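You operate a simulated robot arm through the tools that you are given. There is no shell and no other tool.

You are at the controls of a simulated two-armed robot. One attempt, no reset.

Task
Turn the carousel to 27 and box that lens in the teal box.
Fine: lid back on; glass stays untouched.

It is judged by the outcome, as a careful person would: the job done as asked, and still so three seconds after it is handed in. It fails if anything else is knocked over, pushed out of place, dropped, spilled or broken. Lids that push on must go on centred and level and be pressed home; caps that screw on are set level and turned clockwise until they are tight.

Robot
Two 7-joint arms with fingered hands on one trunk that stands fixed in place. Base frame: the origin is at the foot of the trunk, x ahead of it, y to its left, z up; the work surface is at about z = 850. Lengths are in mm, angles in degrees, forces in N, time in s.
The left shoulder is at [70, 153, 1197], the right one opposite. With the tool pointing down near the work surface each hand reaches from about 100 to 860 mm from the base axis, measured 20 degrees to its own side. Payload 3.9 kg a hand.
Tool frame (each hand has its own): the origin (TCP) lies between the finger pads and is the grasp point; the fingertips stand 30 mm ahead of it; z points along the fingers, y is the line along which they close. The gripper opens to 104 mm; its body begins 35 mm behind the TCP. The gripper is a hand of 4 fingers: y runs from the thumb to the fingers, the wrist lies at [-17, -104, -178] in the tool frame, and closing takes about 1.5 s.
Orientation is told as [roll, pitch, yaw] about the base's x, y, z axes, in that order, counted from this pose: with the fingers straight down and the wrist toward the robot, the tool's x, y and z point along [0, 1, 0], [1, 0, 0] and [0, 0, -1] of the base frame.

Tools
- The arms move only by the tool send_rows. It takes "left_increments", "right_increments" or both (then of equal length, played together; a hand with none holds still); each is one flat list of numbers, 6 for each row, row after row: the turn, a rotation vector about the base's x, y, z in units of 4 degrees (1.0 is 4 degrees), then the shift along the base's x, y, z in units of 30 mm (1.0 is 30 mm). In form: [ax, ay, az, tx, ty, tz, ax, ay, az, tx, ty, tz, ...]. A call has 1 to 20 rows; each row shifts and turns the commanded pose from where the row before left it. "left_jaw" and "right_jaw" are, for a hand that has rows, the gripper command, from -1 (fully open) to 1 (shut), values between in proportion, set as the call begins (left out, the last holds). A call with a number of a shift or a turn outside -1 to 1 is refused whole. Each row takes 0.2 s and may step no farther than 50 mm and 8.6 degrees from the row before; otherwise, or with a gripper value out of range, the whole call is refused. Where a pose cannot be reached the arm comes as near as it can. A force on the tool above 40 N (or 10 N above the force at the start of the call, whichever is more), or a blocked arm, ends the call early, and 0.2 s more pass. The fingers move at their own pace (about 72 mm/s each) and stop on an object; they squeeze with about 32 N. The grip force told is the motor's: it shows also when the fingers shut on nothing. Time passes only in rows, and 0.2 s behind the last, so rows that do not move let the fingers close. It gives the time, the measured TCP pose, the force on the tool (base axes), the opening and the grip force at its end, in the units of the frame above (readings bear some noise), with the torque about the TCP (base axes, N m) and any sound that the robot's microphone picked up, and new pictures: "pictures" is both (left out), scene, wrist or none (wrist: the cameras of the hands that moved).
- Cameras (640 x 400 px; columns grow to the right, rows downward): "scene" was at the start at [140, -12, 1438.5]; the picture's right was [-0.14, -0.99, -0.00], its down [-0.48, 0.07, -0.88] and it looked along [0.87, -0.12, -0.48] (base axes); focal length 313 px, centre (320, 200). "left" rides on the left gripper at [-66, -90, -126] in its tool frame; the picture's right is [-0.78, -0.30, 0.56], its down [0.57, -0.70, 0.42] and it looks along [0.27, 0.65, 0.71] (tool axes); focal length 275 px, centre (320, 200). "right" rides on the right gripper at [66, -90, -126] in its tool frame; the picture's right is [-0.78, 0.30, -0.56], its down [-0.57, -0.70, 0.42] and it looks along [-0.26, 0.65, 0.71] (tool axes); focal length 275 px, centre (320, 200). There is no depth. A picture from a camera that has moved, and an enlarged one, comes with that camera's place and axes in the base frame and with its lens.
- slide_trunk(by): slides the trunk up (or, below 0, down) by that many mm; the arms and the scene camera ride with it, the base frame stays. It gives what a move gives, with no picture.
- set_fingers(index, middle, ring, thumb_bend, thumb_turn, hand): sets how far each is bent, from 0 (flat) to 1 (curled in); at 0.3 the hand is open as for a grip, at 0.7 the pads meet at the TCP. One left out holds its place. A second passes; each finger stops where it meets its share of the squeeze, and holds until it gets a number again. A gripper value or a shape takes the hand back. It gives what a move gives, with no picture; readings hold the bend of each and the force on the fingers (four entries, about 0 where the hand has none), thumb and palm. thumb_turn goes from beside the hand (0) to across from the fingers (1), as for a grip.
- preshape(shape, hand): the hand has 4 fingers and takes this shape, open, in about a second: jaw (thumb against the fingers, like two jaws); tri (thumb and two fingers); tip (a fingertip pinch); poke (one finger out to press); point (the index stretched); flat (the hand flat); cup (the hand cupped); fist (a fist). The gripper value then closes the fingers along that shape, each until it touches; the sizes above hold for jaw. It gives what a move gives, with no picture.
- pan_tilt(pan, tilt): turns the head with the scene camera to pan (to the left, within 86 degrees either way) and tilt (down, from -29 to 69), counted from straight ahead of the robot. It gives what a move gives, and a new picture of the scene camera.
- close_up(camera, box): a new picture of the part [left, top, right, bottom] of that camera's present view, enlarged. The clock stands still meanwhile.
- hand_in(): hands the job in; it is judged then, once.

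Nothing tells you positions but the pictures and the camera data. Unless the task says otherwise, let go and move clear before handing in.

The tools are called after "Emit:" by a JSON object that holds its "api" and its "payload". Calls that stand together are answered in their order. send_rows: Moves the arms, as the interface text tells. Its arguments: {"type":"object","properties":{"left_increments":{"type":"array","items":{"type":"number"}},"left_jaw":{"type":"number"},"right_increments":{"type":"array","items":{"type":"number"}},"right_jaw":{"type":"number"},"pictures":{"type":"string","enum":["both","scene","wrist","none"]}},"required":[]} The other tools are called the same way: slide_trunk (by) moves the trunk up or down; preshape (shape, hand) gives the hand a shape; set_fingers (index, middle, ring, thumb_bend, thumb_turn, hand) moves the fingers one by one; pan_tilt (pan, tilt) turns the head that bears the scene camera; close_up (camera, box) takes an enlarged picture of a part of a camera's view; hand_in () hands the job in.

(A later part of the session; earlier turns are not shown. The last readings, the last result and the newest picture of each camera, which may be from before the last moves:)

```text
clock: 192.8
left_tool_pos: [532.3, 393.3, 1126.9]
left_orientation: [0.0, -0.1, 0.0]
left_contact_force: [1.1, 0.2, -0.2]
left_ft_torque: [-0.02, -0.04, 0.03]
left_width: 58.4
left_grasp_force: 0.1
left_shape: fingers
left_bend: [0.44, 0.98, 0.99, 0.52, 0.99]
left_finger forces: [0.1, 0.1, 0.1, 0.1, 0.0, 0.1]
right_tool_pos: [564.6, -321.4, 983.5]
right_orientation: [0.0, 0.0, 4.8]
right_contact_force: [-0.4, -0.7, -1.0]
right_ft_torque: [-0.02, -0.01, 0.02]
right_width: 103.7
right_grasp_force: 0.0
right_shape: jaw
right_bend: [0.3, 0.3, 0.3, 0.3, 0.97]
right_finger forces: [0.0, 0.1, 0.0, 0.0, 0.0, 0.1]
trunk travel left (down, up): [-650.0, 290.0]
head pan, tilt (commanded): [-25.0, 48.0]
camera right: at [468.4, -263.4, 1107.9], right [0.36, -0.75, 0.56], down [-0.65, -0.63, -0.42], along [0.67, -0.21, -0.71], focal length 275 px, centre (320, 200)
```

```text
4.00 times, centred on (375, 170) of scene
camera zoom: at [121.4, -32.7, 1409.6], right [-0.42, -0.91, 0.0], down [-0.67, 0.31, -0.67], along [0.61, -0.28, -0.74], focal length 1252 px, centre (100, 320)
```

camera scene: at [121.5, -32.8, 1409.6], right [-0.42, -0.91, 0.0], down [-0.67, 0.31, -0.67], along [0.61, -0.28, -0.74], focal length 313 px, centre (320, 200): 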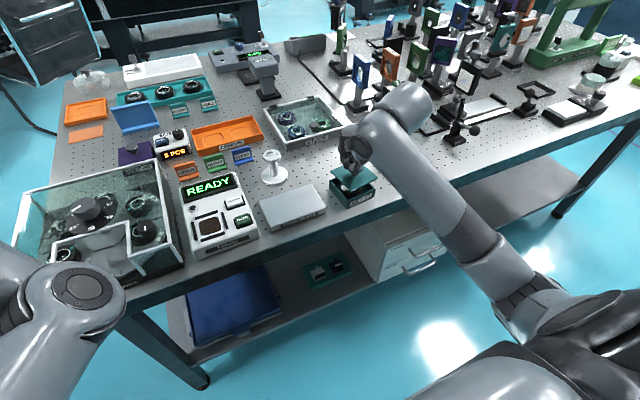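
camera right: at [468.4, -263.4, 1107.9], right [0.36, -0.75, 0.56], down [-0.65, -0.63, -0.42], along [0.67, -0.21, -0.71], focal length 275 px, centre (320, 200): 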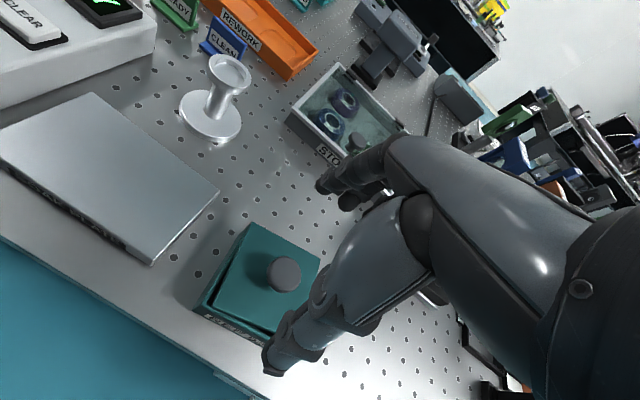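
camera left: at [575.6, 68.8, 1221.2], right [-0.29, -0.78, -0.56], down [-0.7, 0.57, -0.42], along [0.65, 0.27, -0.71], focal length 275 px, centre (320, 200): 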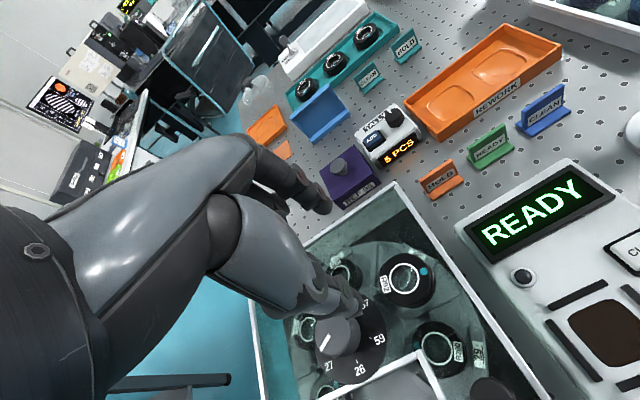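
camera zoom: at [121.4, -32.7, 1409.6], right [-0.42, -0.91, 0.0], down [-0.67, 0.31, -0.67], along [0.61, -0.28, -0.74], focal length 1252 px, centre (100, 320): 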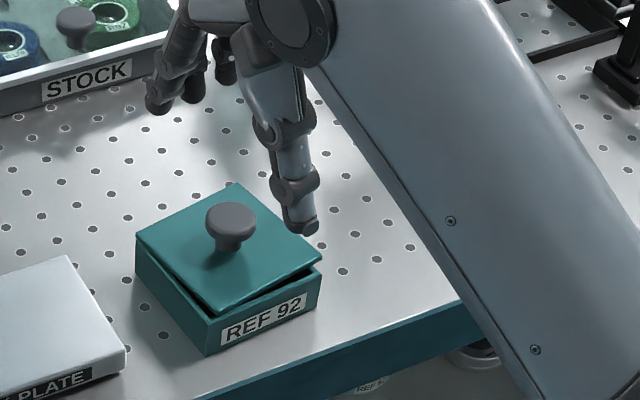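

Emit:
{"api": "send_rows", "payload": {"right_increments": [0, 0, 0, -0.02, 0.2, -0.6, 0, 0, 0, 0, 0, -0.6, 0, 0, 0, 0, 0, -0.5, 0, 0, 0, 0, 0, -0.4, 0, 0, 0, 0, 0, 0], "pictures": "none"}}

Emit:
{"api": "close_up", "payload": {"camera": "right", "box": [180, 140, 420, 400]}}

Emit:
{"api": "close_up", "payload": {"camera": "scene", "box": [320, 120, 430, 220]}}

```text
clock: 194.0
left_tool_pos: [532.1, 392.6, 1125.8]
left_orientation: [0.0, -0.1, 0.1]
left_contact_force: [0.3, 0.8, -0.6]
left_ft_torque: [0.01, -0.01, -0.01]
left_width: 58.6
left_grasp_force: 0.1
left_shape: fingers
left_bend: [0.44, 0.98, 0.99, 0.52, 0.99]
left_finger forces: [0.1, 0.0, 0.0, 0.1, 0.1, 0.1]
right_tool_pos: [563.1, -316.0, 919.9]
right_orientation: [-0.1, 0.1, 4.8]
right_contact_force: [-0.4, -0.6, 0.1]
right_ft_torque: [-0.01, 0.01, -0.02]
right_width: 103.7
right_grasp_force: 0.2
right_shape: jaw
right_bend: [0.3, 0.3, 0.3, 0.3, 0.97]
right_finger forces: [0.0, 0.0, 0.0, 0.1, 0.0, 0.0]
trunk travel left (down, up): [-650.0, 290.0]
head pan, tilt (commanded): [-25.0, 48.0]
```

```text
1.54 times, centred on (300, 270) of right
camera zoom: at [467.7, -257.8, 1044.8], right [0.36, -0.75, 0.56], down [-0.65, -0.63, -0.42], along [0.67, -0.21, -0.71], focal length 424 px, centre (351, 92)
```

zoom: 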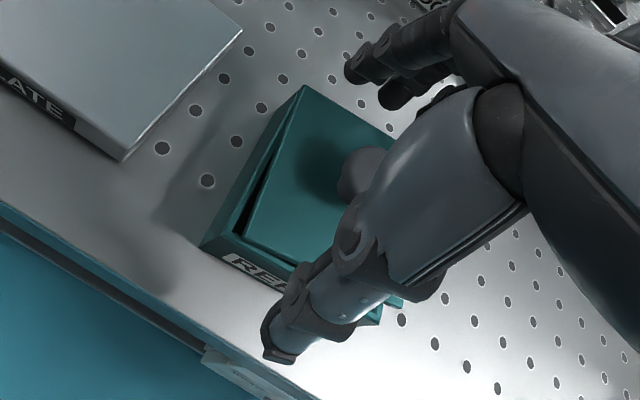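

```text
4.00 times, centred on (375, 170) of scene
camera zoom: at [121.3, -32.8, 1409.6], right [-0.42, -0.91, 0.0], down [-0.67, 0.31, -0.67], along [0.61, -0.28, -0.74], focal length 1252 px, centre (100, 320)
```

zoom: 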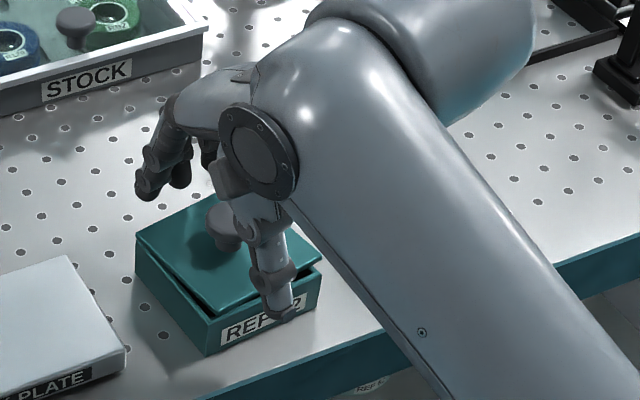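

Emit:
{"api": "send_rows", "payload": {"right_increments": [0, 0, 0, 0, 0, -0.16, 0, 0, 0, 0, 0, 0], "pictures": "none"}}

Emit:
{"api": "send_rows", "payload": {"right_increments": [0, 0, 0, 0, 0, 0, 0, 0, 0, 0, 0, 0, 0, 0, 0, 0, 0, 0, 0, 0, 0, 0, 0, 0], "right_jaw": -0.4, "pictures": "none"}}

Emit:
{"api": "close_up", "payload": {"camera": "scene", "box": [320, 130, 430, 220]}}

Emit:
{"api": "close_up", "payload": {"camera": "right", "box": [180, 140, 420, 400]}}

```text
clock: 194.6
left_tool_pos: [533.6, 394.1, 1125.6]
left_orientation: [0.0, 0.1, 0.2]
left_contact_force: [0.7, -0.7, -0.7]
left_ft_torque: [0.01, 0.01, 0.02]
left_width: 58.6
left_grasp_force: 0.1
left_shape: fingers
left_bend: [0.44, 0.98, 0.99, 0.52, 0.99]
left_finger forces: [0.1, 0.0, 0.0, 0.1, 0.0, 0.0]
right_tool_pos: [564.2, -316.2, 915.2]
right_orientation: [0.0, 0.0, 4.9]
right_contact_force: [-1.0, 0.0, -0.7]
right_ft_torque: [-0.02, -0.03, 0.01]
right_width: 103.9
right_grasp_force: 0.1
right_shape: jaw
right_bend: [0.3, 0.3, 0.3, 0.3, 0.97]
right_finger forces: [0.1, 0.0, 0.1, 0.0, 0.1, 0.0]
trunk travel left (down, up): [-650.0, 290.0]
head pan, tilt (commanded): [-25.0, 48.0]
```

```text
clock: 195.6
left_tool_pos: [533.4, 394.3, 1125.5]
left_orientation: [0.0, -0.1, 0.1]
left_contact_force: [-0.8, -0.9, -0.1]
left_ft_torque: [-0.02, 0.02, -0.01]
left_width: 58.6
left_grasp_force: 0.1
left_shape: fingers
left_bend: [0.44, 0.98, 0.99, 0.52, 0.99]
left_finger forces: [0.0, 0.0, 0.0, 0.0, 0.0, 0.0]
right_tool_pos: [564.5, -315.8, 915.2]
right_orientation: [0.0, 0.0, 5.0]
right_contact_force: [0.0, -0.5, -0.1]
right_ft_torque: [0.01, -0.01, 0.04]
right_width: 73.3
right_grasp_force: 0.1
right_shape: jaw
right_bend: [0.27, 0.37, 0.34, 0.56, 0.99]
right_finger forces: [0.0, 0.3, 0.1, 0.0, 0.1, 0.0]
trunk travel left (down, up): [-650.0, 290.0]
head pan, tilt (commanded): [-25.0, 48.0]
```

```text
4.44 times, centred on (375, 175) of scene
camera zoom: at [121.4, -32.8, 1409.6], right [-0.42, -0.91, 0.0], down [-0.67, 0.31, -0.67], along [0.61, -0.28, -0.74], focal length 1391 px, centre (76, 311)
```

zoom: 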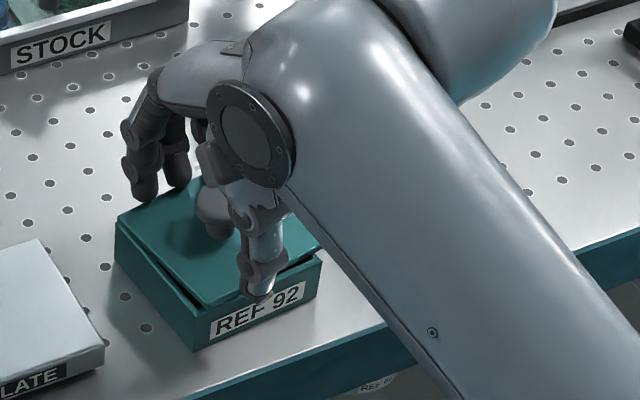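

```text
1.54 times, centred on (300, 270) of right
camera zoom: at [467.6, -258.0, 1040.2], right [0.36, -0.75, 0.56], down [-0.65, -0.63, -0.42], along [0.67, -0.21, -0.71], focal length 424 px, centre (351, 92)
```

zoom: 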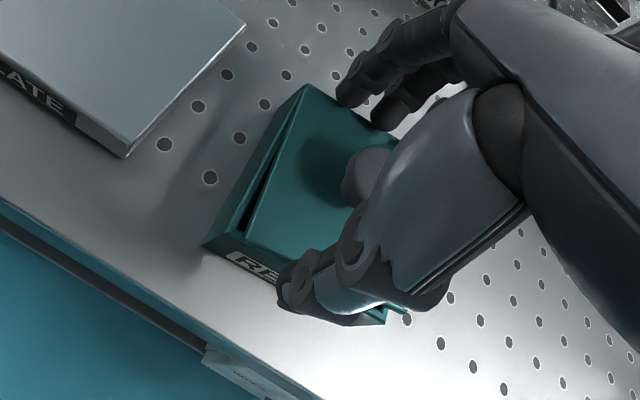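

Emit:
{"api": "send_rows", "payload": {"right_increments": [0, 0, 0, 0, 0, 0, 0, 0, 0, 0, 0, 0, 0, 0, 0, 0, 0, 0], "right_jaw": -0.32, "pictures": "none"}}

Emit:
{"api": "close_up", "payload": {"camera": "scene", "box": [330, 150, 400, 210]}}

Emit:
{"api": "close_up", "payload": {"camera": "right", "box": [220, 180, 360, 320]}}

```text
clock: 196.4
left_tool_pos: [532.0, 392.9, 1127.0]
left_orientation: [0.0, 0.0, 0.0]
left_contact_force: [-0.2, 0.0, -0.1]
left_ft_torque: [0.01, 0.01, 0.02]
left_width: 58.6
left_grasp_force: 0.1
left_shape: fingers
left_bend: [0.44, 0.98, 0.99, 0.52, 0.99]
left_finger forces: [0.0, 0.1, 0.0, 0.0, 0.0, 0.0]
right_tool_pos: [564.5, -317.3, 915.2]
right_orientation: [0.0, 0.0, 5.0]
right_contact_force: [-0.5, -0.5, 0.3]
right_ft_torque: [-0.01, -0.01, 0.0]
right_width: 69.0
right_grasp_force: 0.0
right_shape: jaw
right_bend: [0.28, 0.38, 0.35, 0.59, 0.99]
right_finger forces: [0.0, 0.3, 0.0, 0.0, 0.1, 0.0]
trunk travel left (down, up): [-650.0, 290.0]
head pan, tilt (commanded): [-25.0, 48.0]
```

```text
6.67 times, centred on (365, 180) of scene
camera zoom: at [121.4, -32.8, 1409.6], right [-0.42, -0.91, 0.0], down [-0.67, 0.31, -0.67], along [0.61, -0.28, -0.74], focal length 2087 px, centre (20, 333)
```

zoom: 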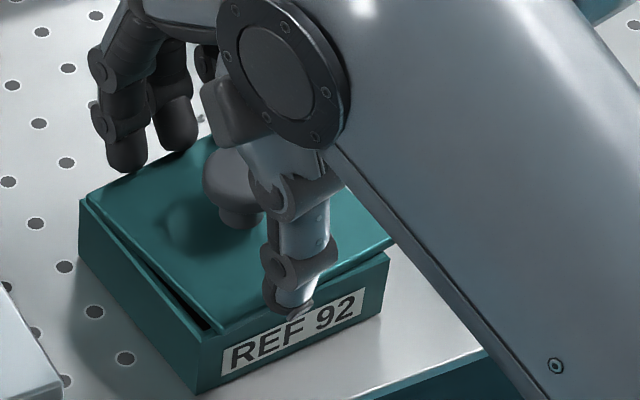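

```text
2.86 times, centred on (290, 250) of right
camera zoom: at [467.6, -258.0, 1040.2], right [0.36, -0.75, 0.56], down [-0.65, -0.63, -0.42], along [0.67, -0.21, -0.71], focal length 786 px, centre (406, 57)
```

zoom: 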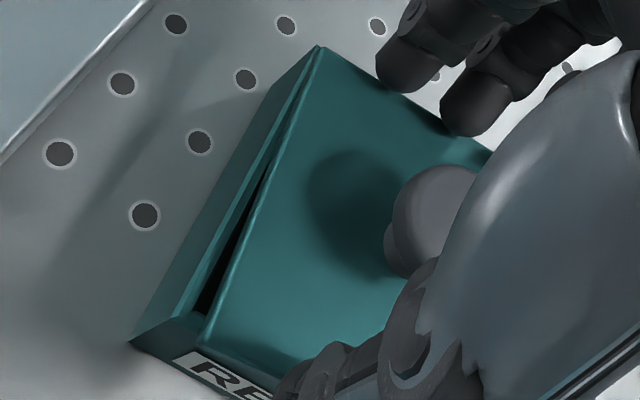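

Emit:
{"api": "send_rows", "payload": {"right_increments": [0, 0, 0, 0, 0, 0, 0, 0, 0, 0, 0, 0, 0, 0, 0, 0, 0, 0], "right_jaw": -0.2, "pictures": "none"}}

Emit:
{"api": "close_up", "payload": {"camera": "scene", "box": [330, 150, 400, 210]}}

Emit:
{"api": "close_up", "payload": {"camera": "right", "box": [220, 180, 360, 320]}}

```text
clock: 197.2
left_tool_pos: [532.5, 392.8, 1125.7]
left_orientation: [0.2, 0.1, 0.2]
left_contact_force: [0.2, 0.2, -0.6]
left_ft_torque: [0.0, 0.03, 0.0]
left_width: 58.7
left_grasp_force: 0.0
left_shape: fingers
left_bend: [0.44, 0.98, 0.99, 0.52, 0.99]
left_finger forces: [0.1, 0.1, 0.0, 0.1, 0.0, 0.0]
right_tool_pos: [563.6, -315.8, 914.5]
right_orientation: [0.1, 0.0, 4.9]
right_contact_force: [0.3, -0.4, 0.0]
right_ft_torque: [-0.02, 0.0, -0.01]
right_width: 63.1
right_grasp_force: 0.0
right_shape: jaw
right_bend: [0.73, 0.4, 0.37, 0.63, 0.99]
right_finger forces: [0.0, 0.4, 0.1, 0.1, 0.0, 0.0]
trunk travel left (down, up): [-650.0, 290.0]
head pan, tilt (commanded): [-25.0, 48.0]
```

```text
6.67 times, centred on (365, 180) of scene
camera zoom: at [121.4, -32.8, 1409.6], right [-0.42, -0.91, 0.0], down [-0.67, 0.31, -0.67], along [0.61, -0.28, -0.74], focal length 2087 px, centre (20, 333)
```

zoom: 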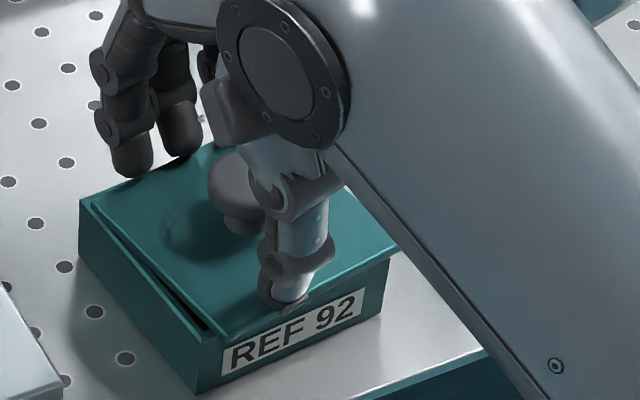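

```text
2.86 times, centred on (290, 250) of right
camera zoom: at [467.6, -258.0, 1040.2], right [0.36, -0.75, 0.56], down [-0.65, -0.63, -0.42], along [0.67, -0.21, -0.71], focal length 786 px, centre (406, 57)
```

zoom: 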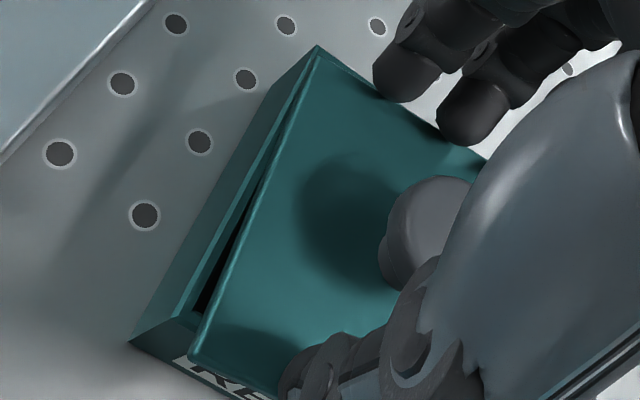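

Emit:
{"api": "send_rows", "payload": {"right_increments": [0, 0, 0, 0, 0, 0, 0, 0, 0, 0, 0, 0, 0, 0, 0, 0, 0, 0], "right_jaw": -0.1, "pictures": "none"}}

Emit:
{"api": "close_up", "payload": {"camera": "scene", "box": [330, 150, 400, 210]}}

Emit:
{"api": "close_up", "payload": {"camera": "right", "box": [200, 180, 360, 340]}}

```text
clock: 198.0
left_tool_pos: [533.0, 394.0, 1125.4]
left_orientation: [0.0, 0.1, 0.1]
left_contact_force: [0.4, -0.2, -1.0]
left_ft_torque: [0.02, 0.06, -0.01]
left_width: 58.6
left_grasp_force: 0.0
left_shape: fingers
left_bend: [0.44, 0.98, 0.99, 0.52, 0.99]
left_finger forces: [0.1, 0.0, 0.1, 0.0, 0.1, 0.1]
right_tool_pos: [564.4, -315.8, 915.3]
right_orientation: [0.0, 0.1, 4.9]
right_contact_force: [1.0, 0.0, 0.3]
right_ft_torque: [0.01, 0.04, -0.02]
right_width: 5.4
right_grasp_force: 31.5
right_shape: jaw
right_bend: [0.7, 0.72, 0.7, 0.77, 1.0]
right_finger forces: [0.1, 0.0, 1.4, 0.0, 1.0, 0.0]
trunk travel left (down, up): [-650.0, 290.0]
head pan, tilt (commanded): [-25.0, 48.0]
```

```text
6.67 times, centred on (365, 180) of scene
camera zoom: at [121.3, -32.8, 1409.6], right [-0.42, -0.91, 0.0], down [-0.67, 0.31, -0.67], along [0.61, -0.28, -0.74], focal length 2087 px, centre (20, 333)
```

zoom: 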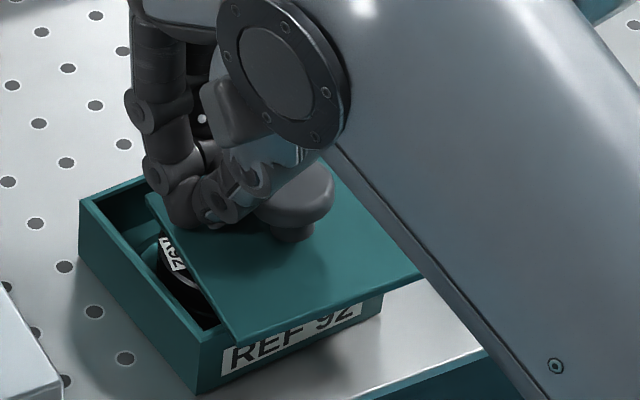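

```text
2.50 times, centred on (280, 260) of right
camera zoom: at [467.5, -258.0, 1040.2], right [0.36, -0.75, 0.56], down [-0.65, -0.63, -0.42], along [0.67, -0.21, -0.71], focal length 688 px, centre (420, 50)
```

zoom: 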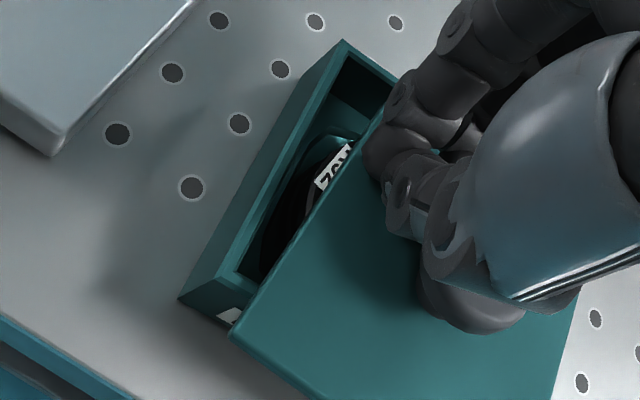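

The fingers slipped over the plate and pushed the lid sideways. It's still resting stably on the box. I'll lift the hand straight up carefully, without opening, and check it doesn't snag.

Emit:
{"api": "send_rows", "payload": {"right_increments": [0, 0, 0, 0, 0.05, 0.1, 0, 0, 0, 0, 0.05, 0.1, 0, 0, 0, 0, 0, 0], "pictures": "none"}}

Emit:
{"api": "close_up", "payload": {"camera": "scene", "box": [330, 150, 400, 210]}}

Emit:
{"api": "close_up", "payload": {"camera": "right", "box": [200, 180, 360, 340]}}

```text
clock: 198.8
left_tool_pos: [532.5, 393.0, 1126.4]
left_orientation: [0.0, 0.1, 0.0]
left_contact_force: [0.5, -0.1, 0.1]
left_ft_torque: [0.01, 0.0, -0.02]
left_width: 58.6
left_grasp_force: 0.1
left_shape: fingers
left_bend: [0.44, 0.98, 0.99, 0.52, 0.99]
left_finger forces: [0.0, 0.0, 0.0, 0.0, 0.1, 0.0]
right_tool_pos: [564.7, -312.5, 921.8]
right_orientation: [-0.1, 0.0, 4.9]
right_contact_force: [1.2, 0.3, 0.7]
right_ft_torque: [-0.01, -0.02, 0.01]
right_width: 5.3
right_grasp_force: 31.9
right_shape: jaw
right_bend: [0.7, 0.72, 0.7, 0.77, 1.0]
right_finger forces: [0.1, 0.1, 0.4, 0.0, 0.0, 0.1]
trunk travel left (down, up): [-650.0, 290.0]
head pan, tilt (commanded): [-25.0, 48.0]
```

```text
6.67 times, centred on (365, 180) of scene
camera zoom: at [121.4, -32.9, 1409.6], right [-0.42, -0.91, 0.0], down [-0.67, 0.31, -0.67], along [0.61, -0.28, -0.74], focal length 2087 px, centre (20, 333)
```

zoom: 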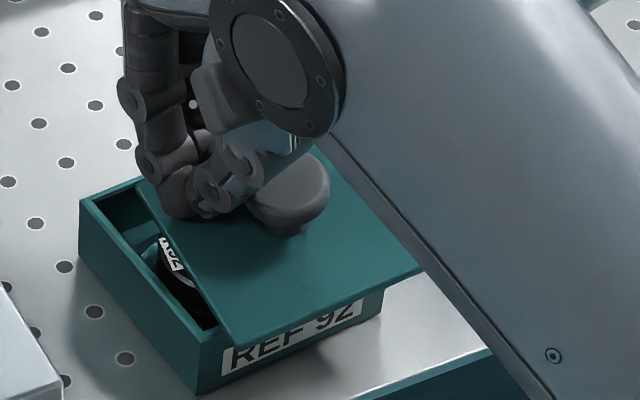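

```text
2.50 times, centred on (280, 260) of right
camera zoom: at [467.6, -255.0, 1046.3], right [0.36, -0.75, 0.56], down [-0.65, -0.63, -0.42], along [0.67, -0.21, -0.71], focal length 688 px, centre (420, 50)
```

zoom: 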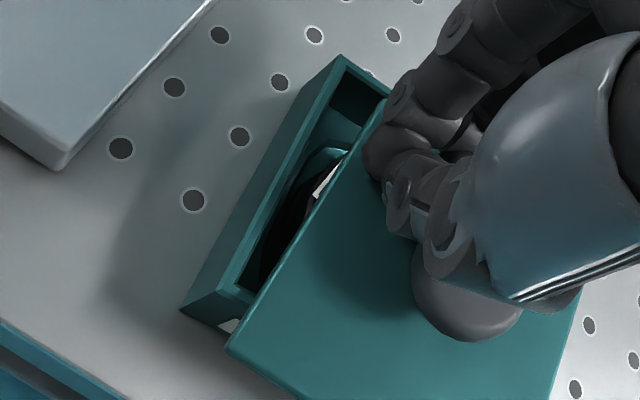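

Emit:
{"api": "send_rows", "payload": {"right_increments": [0, 0, 0, 0, 0, 0.2, 0, 0, 0, 0, 0, 0.3, 0, 0, 0, 0, 0, 0.5, 0, 0, 0, 0, 0, 0.8, 0, 0, 0, 0, 0, 0.9, 0, 0, 0, 0, 0, 0.9], "pictures": "none"}}

Emit:
{"api": "close_up", "payload": {"camera": "scene", "box": [330, 150, 410, 220]}}

Emit:
{"api": "close_up", "payload": {"camera": "right", "box": [140, 220, 320, 380]}}

```text
clock: 200.2
left_tool_pos: [532.3, 394.8, 1125.7]
left_orientation: [0.1, 0.0, 0.1]
left_contact_force: [-0.5, 0.3, 0.8]
left_ft_torque: [0.0, -0.02, -0.04]
left_width: 58.5
left_grasp_force: 0.1
left_shape: fingers
left_bend: [0.44, 0.98, 0.99, 0.52, 0.99]
left_finger forces: [0.1, 0.0, 0.0, 0.1, 0.0, 0.0]
right_tool_pos: [565.3, -311.7, 1029.3]
right_orientation: [0.0, -0.1, 4.8]
right_contact_force: [0.5, -0.2, 0.4]
right_ft_torque: [-0.03, -0.01, -0.01]
right_width: 5.2
right_grasp_force: 31.5
right_shape: jaw
right_bend: [0.7, 0.72, 0.7, 0.77, 1.0]
right_finger forces: [0.1, 0.0, 0.1, 0.0, 0.0, 0.0]
trunk travel left (down, up): [-650.0, 290.0]
head pan, tilt (commanded): [-25.0, 48.0]
```

```text
5.71 times, centred on (370, 185) of scene
camera zoom: at [121.4, -32.6, 1409.6], right [-0.42, -0.91, 0.0], down [-0.67, 0.31, -0.67], along [0.61, -0.28, -0.74], focal length 1789 px, centre (34, 286)
```

zoom: 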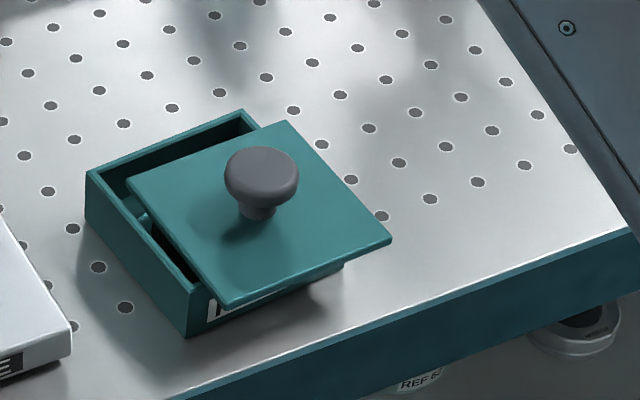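

```text
2.50 times, centred on (230, 300) of right
camera zoom: at [467.8, -254.5, 1155.0], right [0.36, -0.75, 0.56], down [-0.65, -0.63, -0.42], along [0.67, -0.21, -0.71], focal length 688 px, centre (545, -50)
```

zoom: 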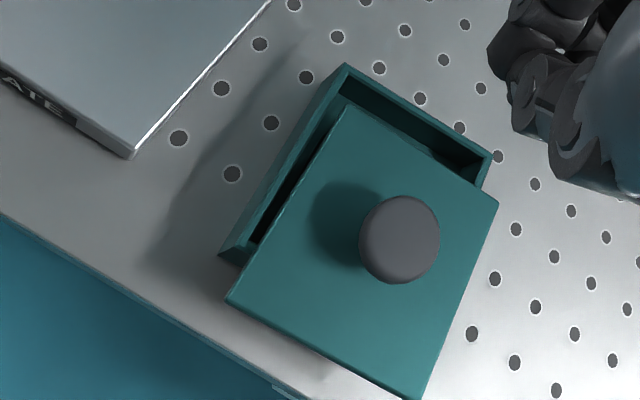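

The lid lies flat on the rim, centred at about (545.6, -331), yaw 2.3°. I'll regrip the knob centrally with the same relative hand angle as the very first clean grip (hand yaw −3.5°).

Emit:
{"api": "send_rows", "payload": {"right_increments": [0, 0, -0.52, -0.17, -0.15, 0, 0, 0, -0.52, -0.17, -0.15, 0, 0, 0, -0.52, -0.17, -0.15, 0, 0, 0, -0.52, -0.17, -0.15, 0, 0, 0, 0, 0, 0, -0.5, 0, 0, 0, 0, 0, -0.8, 0, 0, 0, 0, 0, -0.8, 0, 0, 0, 0, 0, -0.6, 0, 0, 0, 0, 0, 0], "right_jaw": -1, "pictures": "none"}}

Emit:
{"api": "close_up", "payload": {"camera": "right", "box": [140, 140, 400, 360]}}

Emit:
{"api": "close_up", "payload": {"camera": "scene", "box": [330, 130, 410, 220]}}

```text
clock: 202.2
left_tool_pos: [533.0, 393.2, 1126.3]
left_orientation: [0.0, 0.0, 0.0]
left_contact_force: [0.7, 0.2, 0.2]
left_ft_torque: [0.01, 0.0, -0.01]
left_width: 58.8
left_grasp_force: 0.1
left_shape: fingers
left_bend: [0.44, 0.98, 0.99, 0.52, 0.99]
left_finger forces: [0.0, 0.0, 0.1, 0.1, 0.0, 0.0]
right_tool_pos: [545.1, -330.3, 947.6]
right_orientation: [0.0, 0.1, -3.4]
right_contact_force: [0.5, -0.3, 0.1]
right_ft_torque: [0.0, 0.04, -0.01]
right_width: 103.7
right_grasp_force: 0.1
right_shape: jaw
right_bend: [0.3, 0.3, 0.3, 0.3, 0.97]
right_finger forces: [0.0, 0.0, 0.0, 0.0, 0.1, 0.1]
trunk travel left (down, up): [-650.0, 290.0]
head pan, tilt (commanded): [-25.0, 48.0]
```

```text
1.82 times, centred on (270, 250) of right
camera zoom: at [457.1, -259.8, 1072.8], right [0.25, -0.79, 0.56], down [-0.73, -0.53, -0.42], along [0.63, -0.3, -0.71], focal length 500 px, centre (411, 109)
```

zoom: 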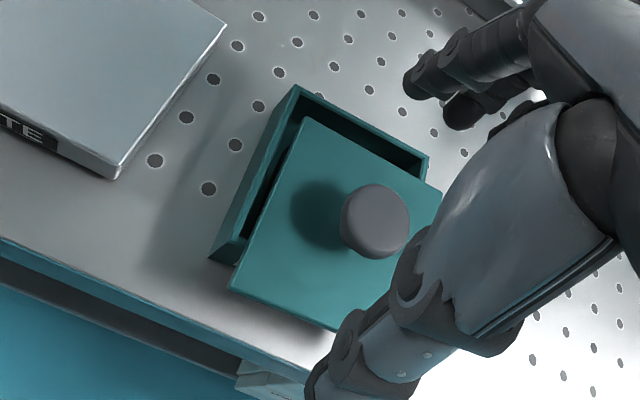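

```text
4.44 times, centred on (370, 175) of scene
camera zoom: at [121.3, -32.8, 1409.7], right [-0.42, -0.91, 0.0], down [-0.67, 0.31, -0.67], along [0.61, -0.28, -0.74], focal length 1391 px, centre (98, 311)
```

zoom: 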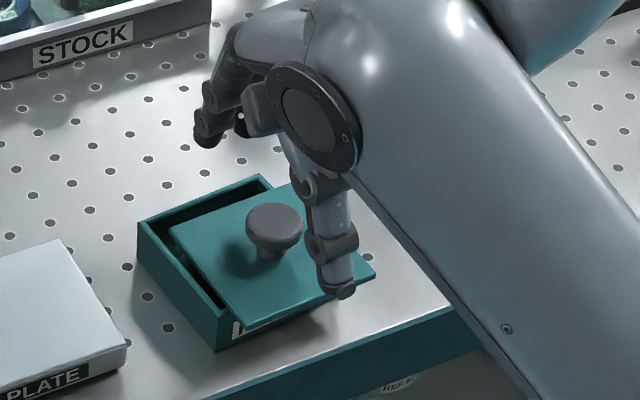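

Emit:
{"api": "send_rows", "payload": {"right_increments": [0, 0, 0, 0, 0, -0.4, 0, 0, 0, 0, 0, -0.33, 0, 0, 0, 0, 0, 0], "pictures": "none"}}

Emit:
{"api": "send_rows", "payload": {"right_increments": [0, 0, 0, 0, 0, 0, 0, 0, 0, 0, 0, 0, 0, 0, 0, 0, 0, 0, 0, 0, 0, 0, 0, 0, 0, 0, 0, 0, 0, 0, 0, 0, 0, 0, 0, 0, 0, 0, 0, 0, 0, 0, 0, 0, 0, 0, 0, 0], "right_jaw": 1, "pictures": "none"}}

Emit:
{"api": "close_up", "payload": {"camera": "right", "box": [140, 140, 400, 360]}}

Emit:
{"api": "close_up", "payload": {"camera": "scene", "box": [330, 150, 410, 220]}}

```text
clock: 203.0
left_tool_pos: [532.6, 393.2, 1126.8]
left_orientation: [0.0, -0.1, 0.1]
left_contact_force: [-0.1, -0.5, 0.0]
left_ft_torque: [0.04, 0.01, 0.01]
left_width: 58.7
left_grasp_force: 0.0
left_shape: fingers
left_bend: [0.44, 0.98, 0.99, 0.52, 0.99]
left_finger forces: [0.0, 0.0, 0.0, 0.0, 0.0, 0.1]
right_tool_pos: [543.8, -331.2, 925.9]
right_orientation: [0.1, 0.1, -3.4]
right_contact_force: [-0.1, 0.7, 0.6]
right_ft_torque: [-0.04, -0.04, -0.03]
right_width: 103.9
right_grasp_force: 0.1
right_shape: jaw
right_bend: [0.3, 0.3, 0.3, 0.3, 0.97]
right_finger forces: [0.0, 0.1, 0.0, 0.0, 0.1, 0.1]
trunk travel left (down, up): [-650.0, 290.0]
head pan, tilt (commanded): [-25.0, 48.0]
```

```text
clock: 204.8
left_tool_pos: [532.9, 393.7, 1126.3]
left_orientation: [0.0, 0.0, 0.1]
left_contact_force: [0.2, 0.8, -0.5]
left_ft_torque: [0.03, -0.03, 0.0]
left_width: 58.7
left_grasp_force: 0.0
left_shape: fingers
left_bend: [0.44, 0.98, 0.99, 0.52, 0.99]
left_finger forces: [0.0, 0.1, 0.0, 0.0, 0.1, 0.0]
right_tool_pos: [543.4, -331.9, 926.5]
right_orientation: [0.0, 0.0, -3.4]
right_contact_force: [-0.7, -0.1, 1.9]
right_ft_torque: [0.02, -0.03, -0.01]
right_width: 19.4
right_grasp_force: 32.1
right_shape: jaw
right_bend: [0.73, 0.58, 0.65, 0.75, 1.0]
right_finger forces: [15.3, 10.4, 0.1, 0.1, 25.9, 0.0]
trunk travel left (down, up): [-650.0, 290.0]
head pan, tilt (commanded): [-25.0, 48.0]
```

```text
1.82 times, centred on (270, 250) of right
camera zoom: at [456.8, -259.9, 1051.6], right [0.25, -0.79, 0.56], down [-0.73, -0.53, -0.42], along [0.63, -0.3, -0.71], focal length 500 px, centre (411, 109)
```

zoom: 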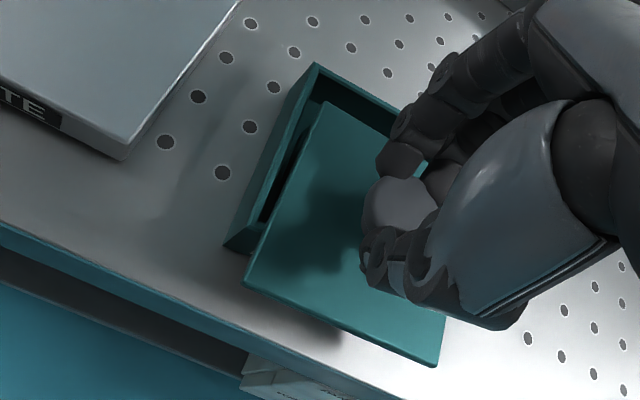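

```text
5.71 times, centred on (370, 185) of scene
camera zoom: at [120.9, -32.6, 1409.7], right [-0.42, -0.91, 0.0], down [-0.67, 0.31, -0.67], along [0.61, -0.28, -0.74], focal length 1789 px, centre (34, 286)
```

zoom: 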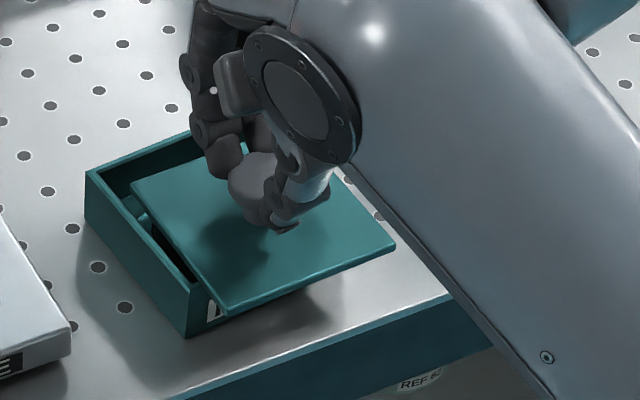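

The grip reads just like the first clean one (19.4 mm). Lifting the lid clear to measure it.

Emit:
{"api": "send_rows", "payload": {"right_increments": [0, 0, 0, 0, 0, 0.1, 0, 0, 0, 0, 0, 0.3, 0, 0, 0, 0, 0, 0.6, 0, 0, 0, 0, 0, 0], "pictures": "none"}}

Emit:
{"api": "close_up", "payload": {"camera": "right", "box": [140, 140, 400, 360]}}

Emit:
{"api": "close_up", "payload": {"camera": "scene", "box": [330, 140, 410, 220]}}

```text
clock: 205.8
left_tool_pos: [533.0, 394.5, 1126.0]
left_orientation: [0.0, 0.1, 0.2]
left_contact_force: [-0.1, 0.9, -0.2]
left_ft_torque: [0.01, -0.03, 0.02]
left_width: 58.5
left_grasp_force: 0.1
left_shape: fingers
left_bend: [0.44, 0.98, 0.99, 0.52, 0.99]
left_finger forces: [0.1, 0.0, 0.0, 0.0, 0.0, 0.0]
right_tool_pos: [544.5, -330.1, 956.9]
right_orientation: [-0.1, 0.1, -3.4]
right_contact_force: [-0.3, -0.5, -0.6]
right_ft_torque: [-0.02, -0.03, 0.01]
right_width: 19.6
right_grasp_force: 32.2
right_shape: jaw
right_bend: [0.73, 0.58, 0.65, 0.75, 1.0]
right_finger forces: [15.3, 10.2, 0.0, 0.0, 25.4, 0.1]
trunk travel left (down, up): [-650.0, 290.0]
head pan, tilt (commanded): [-25.0, 48.0]
```

```text
1.82 times, centred on (270, 250) of right
camera zoom: at [456.9, -259.3, 1081.2], right [0.25, -0.79, 0.56], down [-0.73, -0.53, -0.42], along [0.63, -0.3, -0.71], focal length 500 px, centre (411, 109)
```

zoom: 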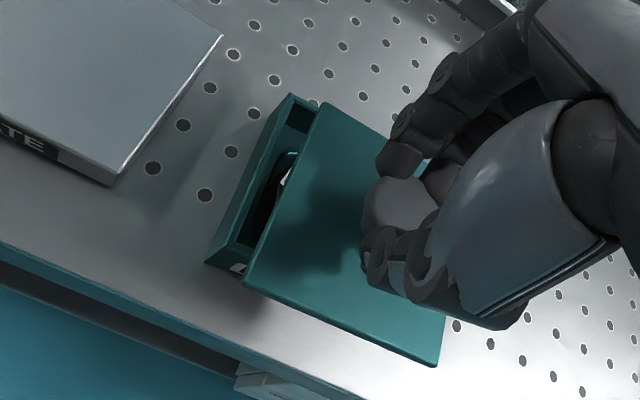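

```text
5.00 times, centred on (370, 180) of scene
camera zoom: at [121.4, -32.9, 1409.6], right [-0.42, -0.91, 0.0], down [-0.67, 0.31, -0.67], along [0.61, -0.28, -0.74], focal length 1565 px, centre (70, 300)
```

zoom: 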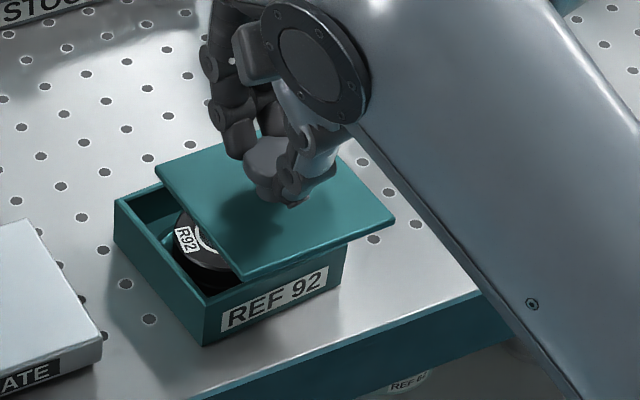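

Emit:
{"api": "send_rows", "payload": {"right_increments": [0, 0, 0.33, 0.35, 0.1, 0, 0, 0, 0.33, 0.36, 0.1, 0, 0, 0, 0, 0, 0, -0.35, 0, 0, 0, 0, 0, -0.3, 0, 0, 0, 0, 0, 0], "pictures": "none"}}

Emit:
{"api": "close_up", "payload": {"camera": "right", "box": [200, 180, 360, 340]}}

Emit:
{"api": "close_up", "payload": {"camera": "right", "box": [210, 280, 270, 340]}}

Emit:
{"api": "close_up", "payload": {"camera": "right", "box": [240, 185, 300, 245]}}

Emit:
{"api": "close_up", "payload": {"camera": "scene", "box": [334, 155, 394, 210]}}

```text
clock: 207.0
left_tool_pos: [532.7, 394.0, 1126.7]
left_orientation: [0.0, 0.1, 0.1]
left_contact_force: [-0.3, 0.0, 0.1]
left_ft_torque: [0.01, 0.01, -0.01]
left_width: 58.5
left_grasp_force: 0.0
left_shape: fingers
left_bend: [0.44, 0.98, 0.99, 0.52, 0.99]
left_finger forces: [0.1, 0.0, 0.1, 0.0, 0.0, 0.1]
right_tool_pos: [565.1, -324.1, 937.3]
right_orientation: [0.1, 0.0, -0.8]
right_contact_force: [0.2, -0.1, -0.8]
right_ft_torque: [-0.04, 0.01, -0.04]
right_width: 19.5
right_grasp_force: 32.1
right_shape: jaw
right_bend: [0.73, 0.58, 0.65, 0.75, 1.0]
right_finger forces: [15.2, 10.2, 0.1, 0.1, 25.4, 0.0]
trunk travel left (down, up): [-650.0, 290.0]
head pan, tilt (commanded): [-25.0, 48.0]
```

```text
2.50 times, centred on (280, 260) of right
camera zoom: at [474.7, -257.6, 1061.9], right [0.29, -0.78, 0.56], down [-0.71, -0.56, -0.42], along [0.64, -0.27, -0.71], focal length 688 px, centre (420, 50)
```

zoom: 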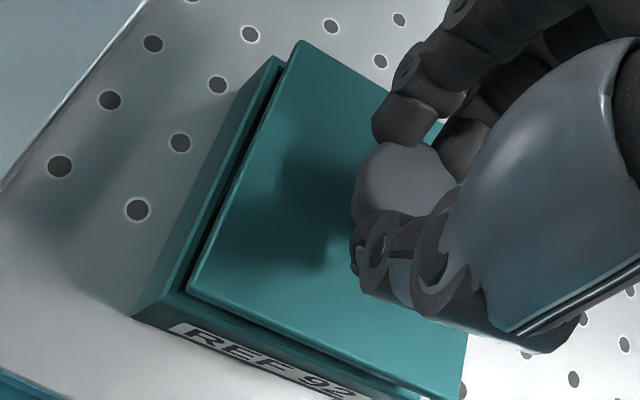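

```text
6.67 times, centred on (240, 310) of right
camera zoom: at [474.7, -257.6, 1061.9], right [0.29, -0.78, 0.56], down [-0.71, -0.56, -0.42], along [0.64, -0.27, -0.71], focal length 1835 px, centre (853, -533)
```

zoom: 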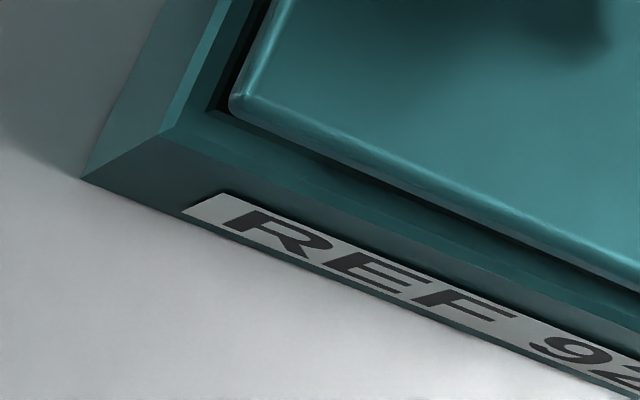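

```text
6.67 times, centred on (270, 215) of right
camera zoom: at [474.7, -257.6, 1061.9], right [0.29, -0.78, 0.56], down [-0.71, -0.56, -0.42], along [0.64, -0.27, -0.71], focal length 1835 px, centre (653, 100)
```

zoom: 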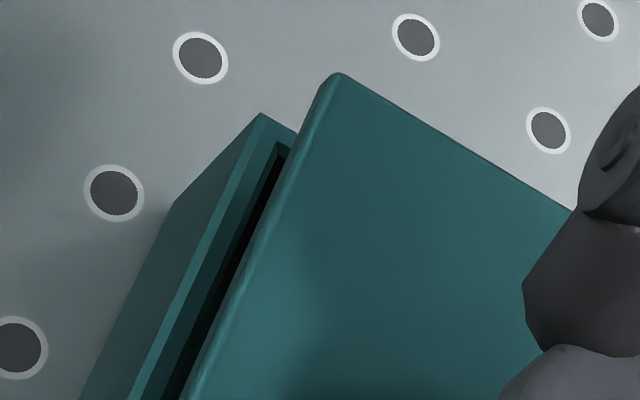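

```text
7.27 times, centred on (364, 182) of scene
camera zoom: at [121.4, -32.8, 1409.6], right [-0.42, -0.91, 0.0], down [-0.67, 0.31, -0.67], along [0.61, -0.28, -0.74], focal length 2277 px, centre (0, 327)
```

zoom: 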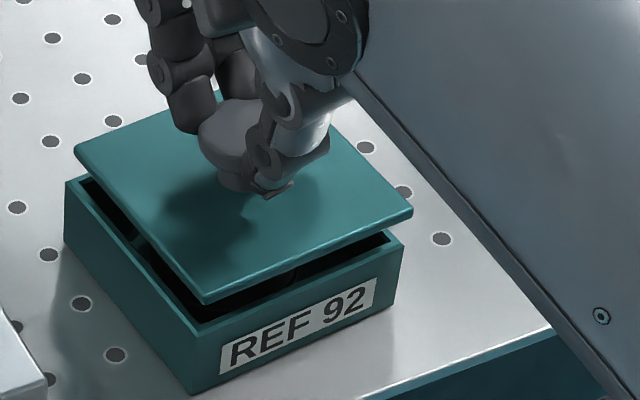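

Now I can measure well: the lid is off by about (−1.8, −1.0) mm and −1.2°. Correcting and measuring again.

Emit:
{"api": "send_rows", "payload": {"right_increments": [0, 0, 0.3, 0.06, 0.033, 0, 0, 0, 0, 0, 0, -0.06, 0, 0, 0, 0, 0, 0], "pictures": "none"}}

Emit:
{"api": "close_up", "payload": {"camera": "right", "box": [210, 280, 270, 340]}}

Emit:
{"api": "close_up", "payload": {"camera": "right", "box": [240, 185, 300, 245]}}

Emit:
{"api": "close_up", "payload": {"camera": "scene", "box": [334, 155, 394, 210]}}

```text
clock: 207.8
left_tool_pos: [533.1, 392.7, 1126.3]
left_orientation: [0.1, 0.1, 0.1]
left_contact_force: [-0.4, -1.0, 0.7]
left_ft_torque: [0.01, 0.03, 0.02]
left_width: 58.6
left_grasp_force: 0.0
left_shape: fingers
left_bend: [0.44, 0.98, 0.99, 0.52, 0.99]
left_finger forces: [0.1, 0.0, 0.0, 0.1, 0.0, 0.0]
right_tool_pos: [567.3, -324.0, 933.9]
right_orientation: [-0.1, 0.0, 0.5]
right_contact_force: [0.5, -0.8, -0.2]
right_ft_torque: [0.01, 0.02, 0.0]
right_width: 19.8
right_grasp_force: 32.1
right_shape: jaw
right_bend: [0.73, 0.58, 0.65, 0.75, 1.0]
right_finger forces: [15.2, 10.2, 0.0, 0.0, 25.5, 0.0]
trunk travel left (down, up): [-650.0, 290.0]
head pan, tilt (commanded): [-25.0, 48.0]
```

```text
6.67 times, centred on (240, 310) of right
camera zoom: at [475.1, -258.2, 1059.9], right [0.3, -0.77, 0.56], down [-0.7, -0.58, -0.42], along [0.65, -0.26, -0.71], focal length 1835 px, centre (853, -533)
```

zoom: 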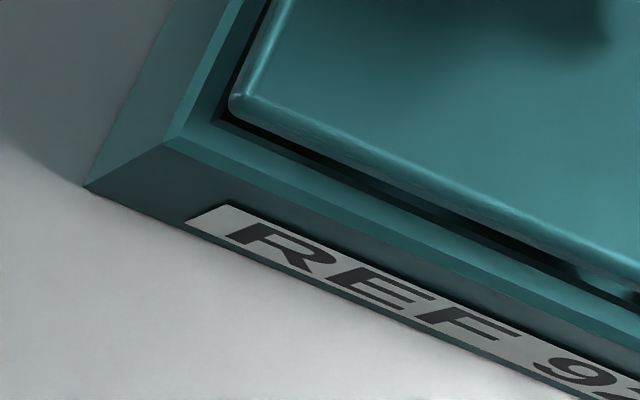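

```text
6.67 times, centred on (270, 215) of right
camera zoom: at [475.1, -258.2, 1059.9], right [0.3, -0.77, 0.56], down [-0.7, -0.58, -0.42], along [0.65, -0.26, -0.71], focal length 1835 px, centre (653, 100)
```

zoom: 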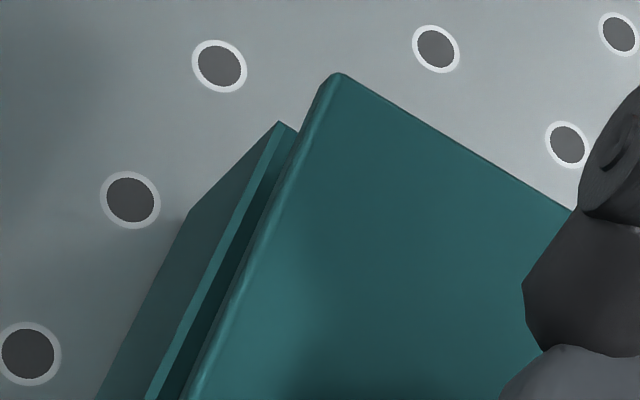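

```text
7.27 times, centred on (364, 182) of scene
camera zoom: at [121.4, -32.9, 1409.6], right [-0.42, -0.91, 0.0], down [-0.67, 0.31, -0.67], along [0.61, -0.28, -0.74], focal length 2277 px, centre (0, 327)
```

zoom: 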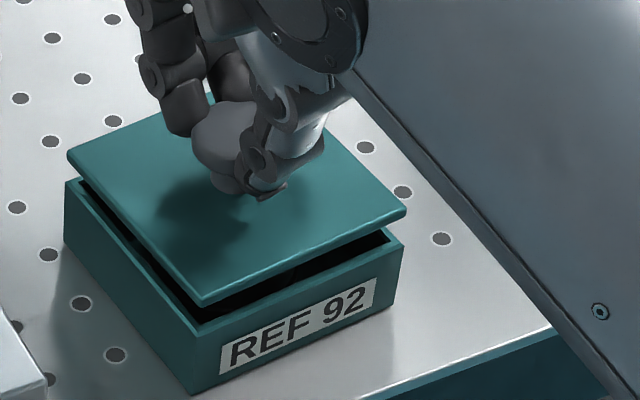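

Aligned within about half a millimetre and half a degree. Lowering.

Emit:
{"api": "send_rows", "payload": {"right_increments": [0, 0, 0, 0, 0, -0.08, 0, 0, 0, 0, 0, 0], "pictures": "none"}}

Emit:
{"api": "send_rows", "payload": {"right_increments": [0, 0, 0, 0, 0, -0.07, 0, 0, 0, 0, 0, 0], "pictures": "none"}}

Emit:
{"api": "send_rows", "payload": {"right_increments": [0, 0, 0, 0, 0, -0.05, 0, 0, 0, 0, 0, 0], "pictures": "none"}}

Emit:
{"api": "close_up", "payload": {"camera": "scene", "box": [334, 155, 394, 210]}}

Emit:
{"api": "close_up", "payload": {"camera": "right", "box": [210, 280, 270, 340]}}

Emit:
{"api": "close_up", "payload": {"camera": "right", "box": [240, 185, 300, 245]}}

```text
clock: 208.4
left_tool_pos: [533.0, 393.4, 1127.0]
left_orientation: [0.0, -0.1, 0.1]
left_contact_force: [0.2, -0.3, -0.2]
left_ft_torque: [-0.01, 0.01, -0.02]
left_width: 58.3
left_grasp_force: 0.0
left_shape: fingers
left_bend: [0.44, 0.98, 0.99, 0.52, 0.99]
left_finger forces: [0.0, 0.1, 0.0, 0.0, 0.1, 0.0]
right_tool_pos: [566.4, -324.3, 932.6]
right_orientation: [0.0, 0.0, 0.4]
right_contact_force: [0.3, 0.6, -0.6]
right_ft_torque: [0.0, 0.01, -0.03]
right_width: 19.9
right_grasp_force: 32.6
right_shape: jaw
right_bend: [0.73, 0.58, 0.65, 0.75, 1.0]
right_finger forces: [15.2, 10.3, 0.0, 0.0, 25.5, 0.1]
trunk travel left (down, up): [-650.0, 290.0]
head pan, tilt (commanded): [-25.0, 48.0]
```

```text
clock: 209.0
left_tool_pos: [533.0, 393.8, 1127.0]
left_orientation: [-0.1, 0.0, 0.1]
left_contact_force: [-0.1, -0.2, 1.0]
left_ft_torque: [-0.01, 0.0, 0.02]
left_width: 58.7
left_grasp_force: 0.1
left_shape: fingers
left_bend: [0.44, 0.98, 0.99, 0.52, 0.99]
left_finger forces: [0.0, 0.0, 0.0, 0.0, 0.1, 0.0]
right_tool_pos: [566.3, -323.4, 929.8]
right_orientation: [0.1, 0.0, 0.4]
right_contact_force: [-0.2, -0.5, -0.7]
right_ft_torque: [0.0, -0.02, -0.02]
right_width: 20.0
right_grasp_force: 31.9
right_shape: jaw
right_bend: [0.73, 0.58, 0.65, 0.75, 1.0]
right_finger forces: [15.2, 10.2, 0.0, 0.0, 25.3, 0.0]
trunk travel left (down, up): [-650.0, 290.0]
head pan, tilt (commanded): [-25.0, 48.0]
```

```text
clock: 209.6
left_tool_pos: [533.6, 395.1, 1125.9]
left_orientation: [0.0, 0.0, 0.1]
left_contact_force: [0.3, 0.2, -0.3]
left_ft_torque: [0.01, 0.02, 0.0]
left_width: 58.7
left_grasp_force: 0.2
left_shape: fingers
left_bend: [0.44, 0.98, 0.99, 0.52, 0.99]
left_finger forces: [0.0, 0.1, 0.1, 0.0, 0.0, 0.1]
right_tool_pos: [565.6, -324.3, 929.5]
right_orientation: [0.0, 0.0, 0.4]
right_contact_force: [0.0, 0.0, -1.2]
right_ft_torque: [-0.01, 0.01, 0.0]
right_width: 19.5
right_grasp_force: 32.1
right_shape: jaw
right_bend: [0.73, 0.58, 0.65, 0.75, 1.0]
right_finger forces: [15.2, 10.2, 0.0, 0.0, 25.3, 0.0]
trunk travel left (down, up): [-650.0, 290.0]
head pan, tilt (commanded): [-25.0, 48.0]
```

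```text
7.27 times, centred on (364, 182) of scene
camera zoom: at [121.4, -32.8, 1409.6], right [-0.42, -0.91, 0.0], down [-0.67, 0.31, -0.67], along [0.61, -0.28, -0.74], focal length 2277 px, centre (0, 327)
```

zoom: 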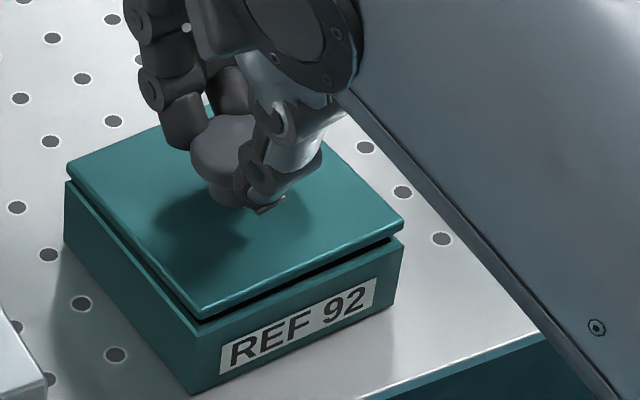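

```text
6.67 times, centred on (240, 310) of right
camera zoom: at [475.3, -258.3, 1054.0], right [0.3, -0.77, 0.56], down [-0.7, -0.58, -0.42], along [0.65, -0.26, -0.71], focal length 1835 px, centre (853, -533)
```

zoom: 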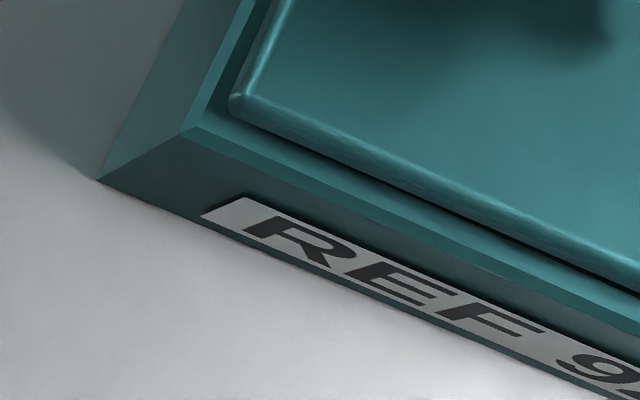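

```text
6.67 times, centred on (270, 215) of right
camera zoom: at [475.3, -258.3, 1054.0], right [0.3, -0.77, 0.56], down [-0.7, -0.58, -0.42], along [0.65, -0.26, -0.71], focal length 1835 px, centre (653, 100)
```

zoom: 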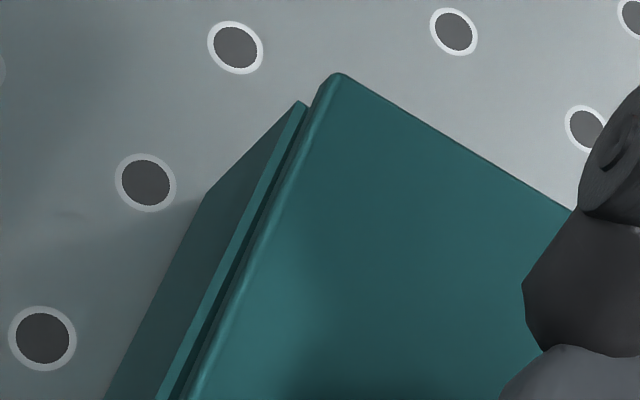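

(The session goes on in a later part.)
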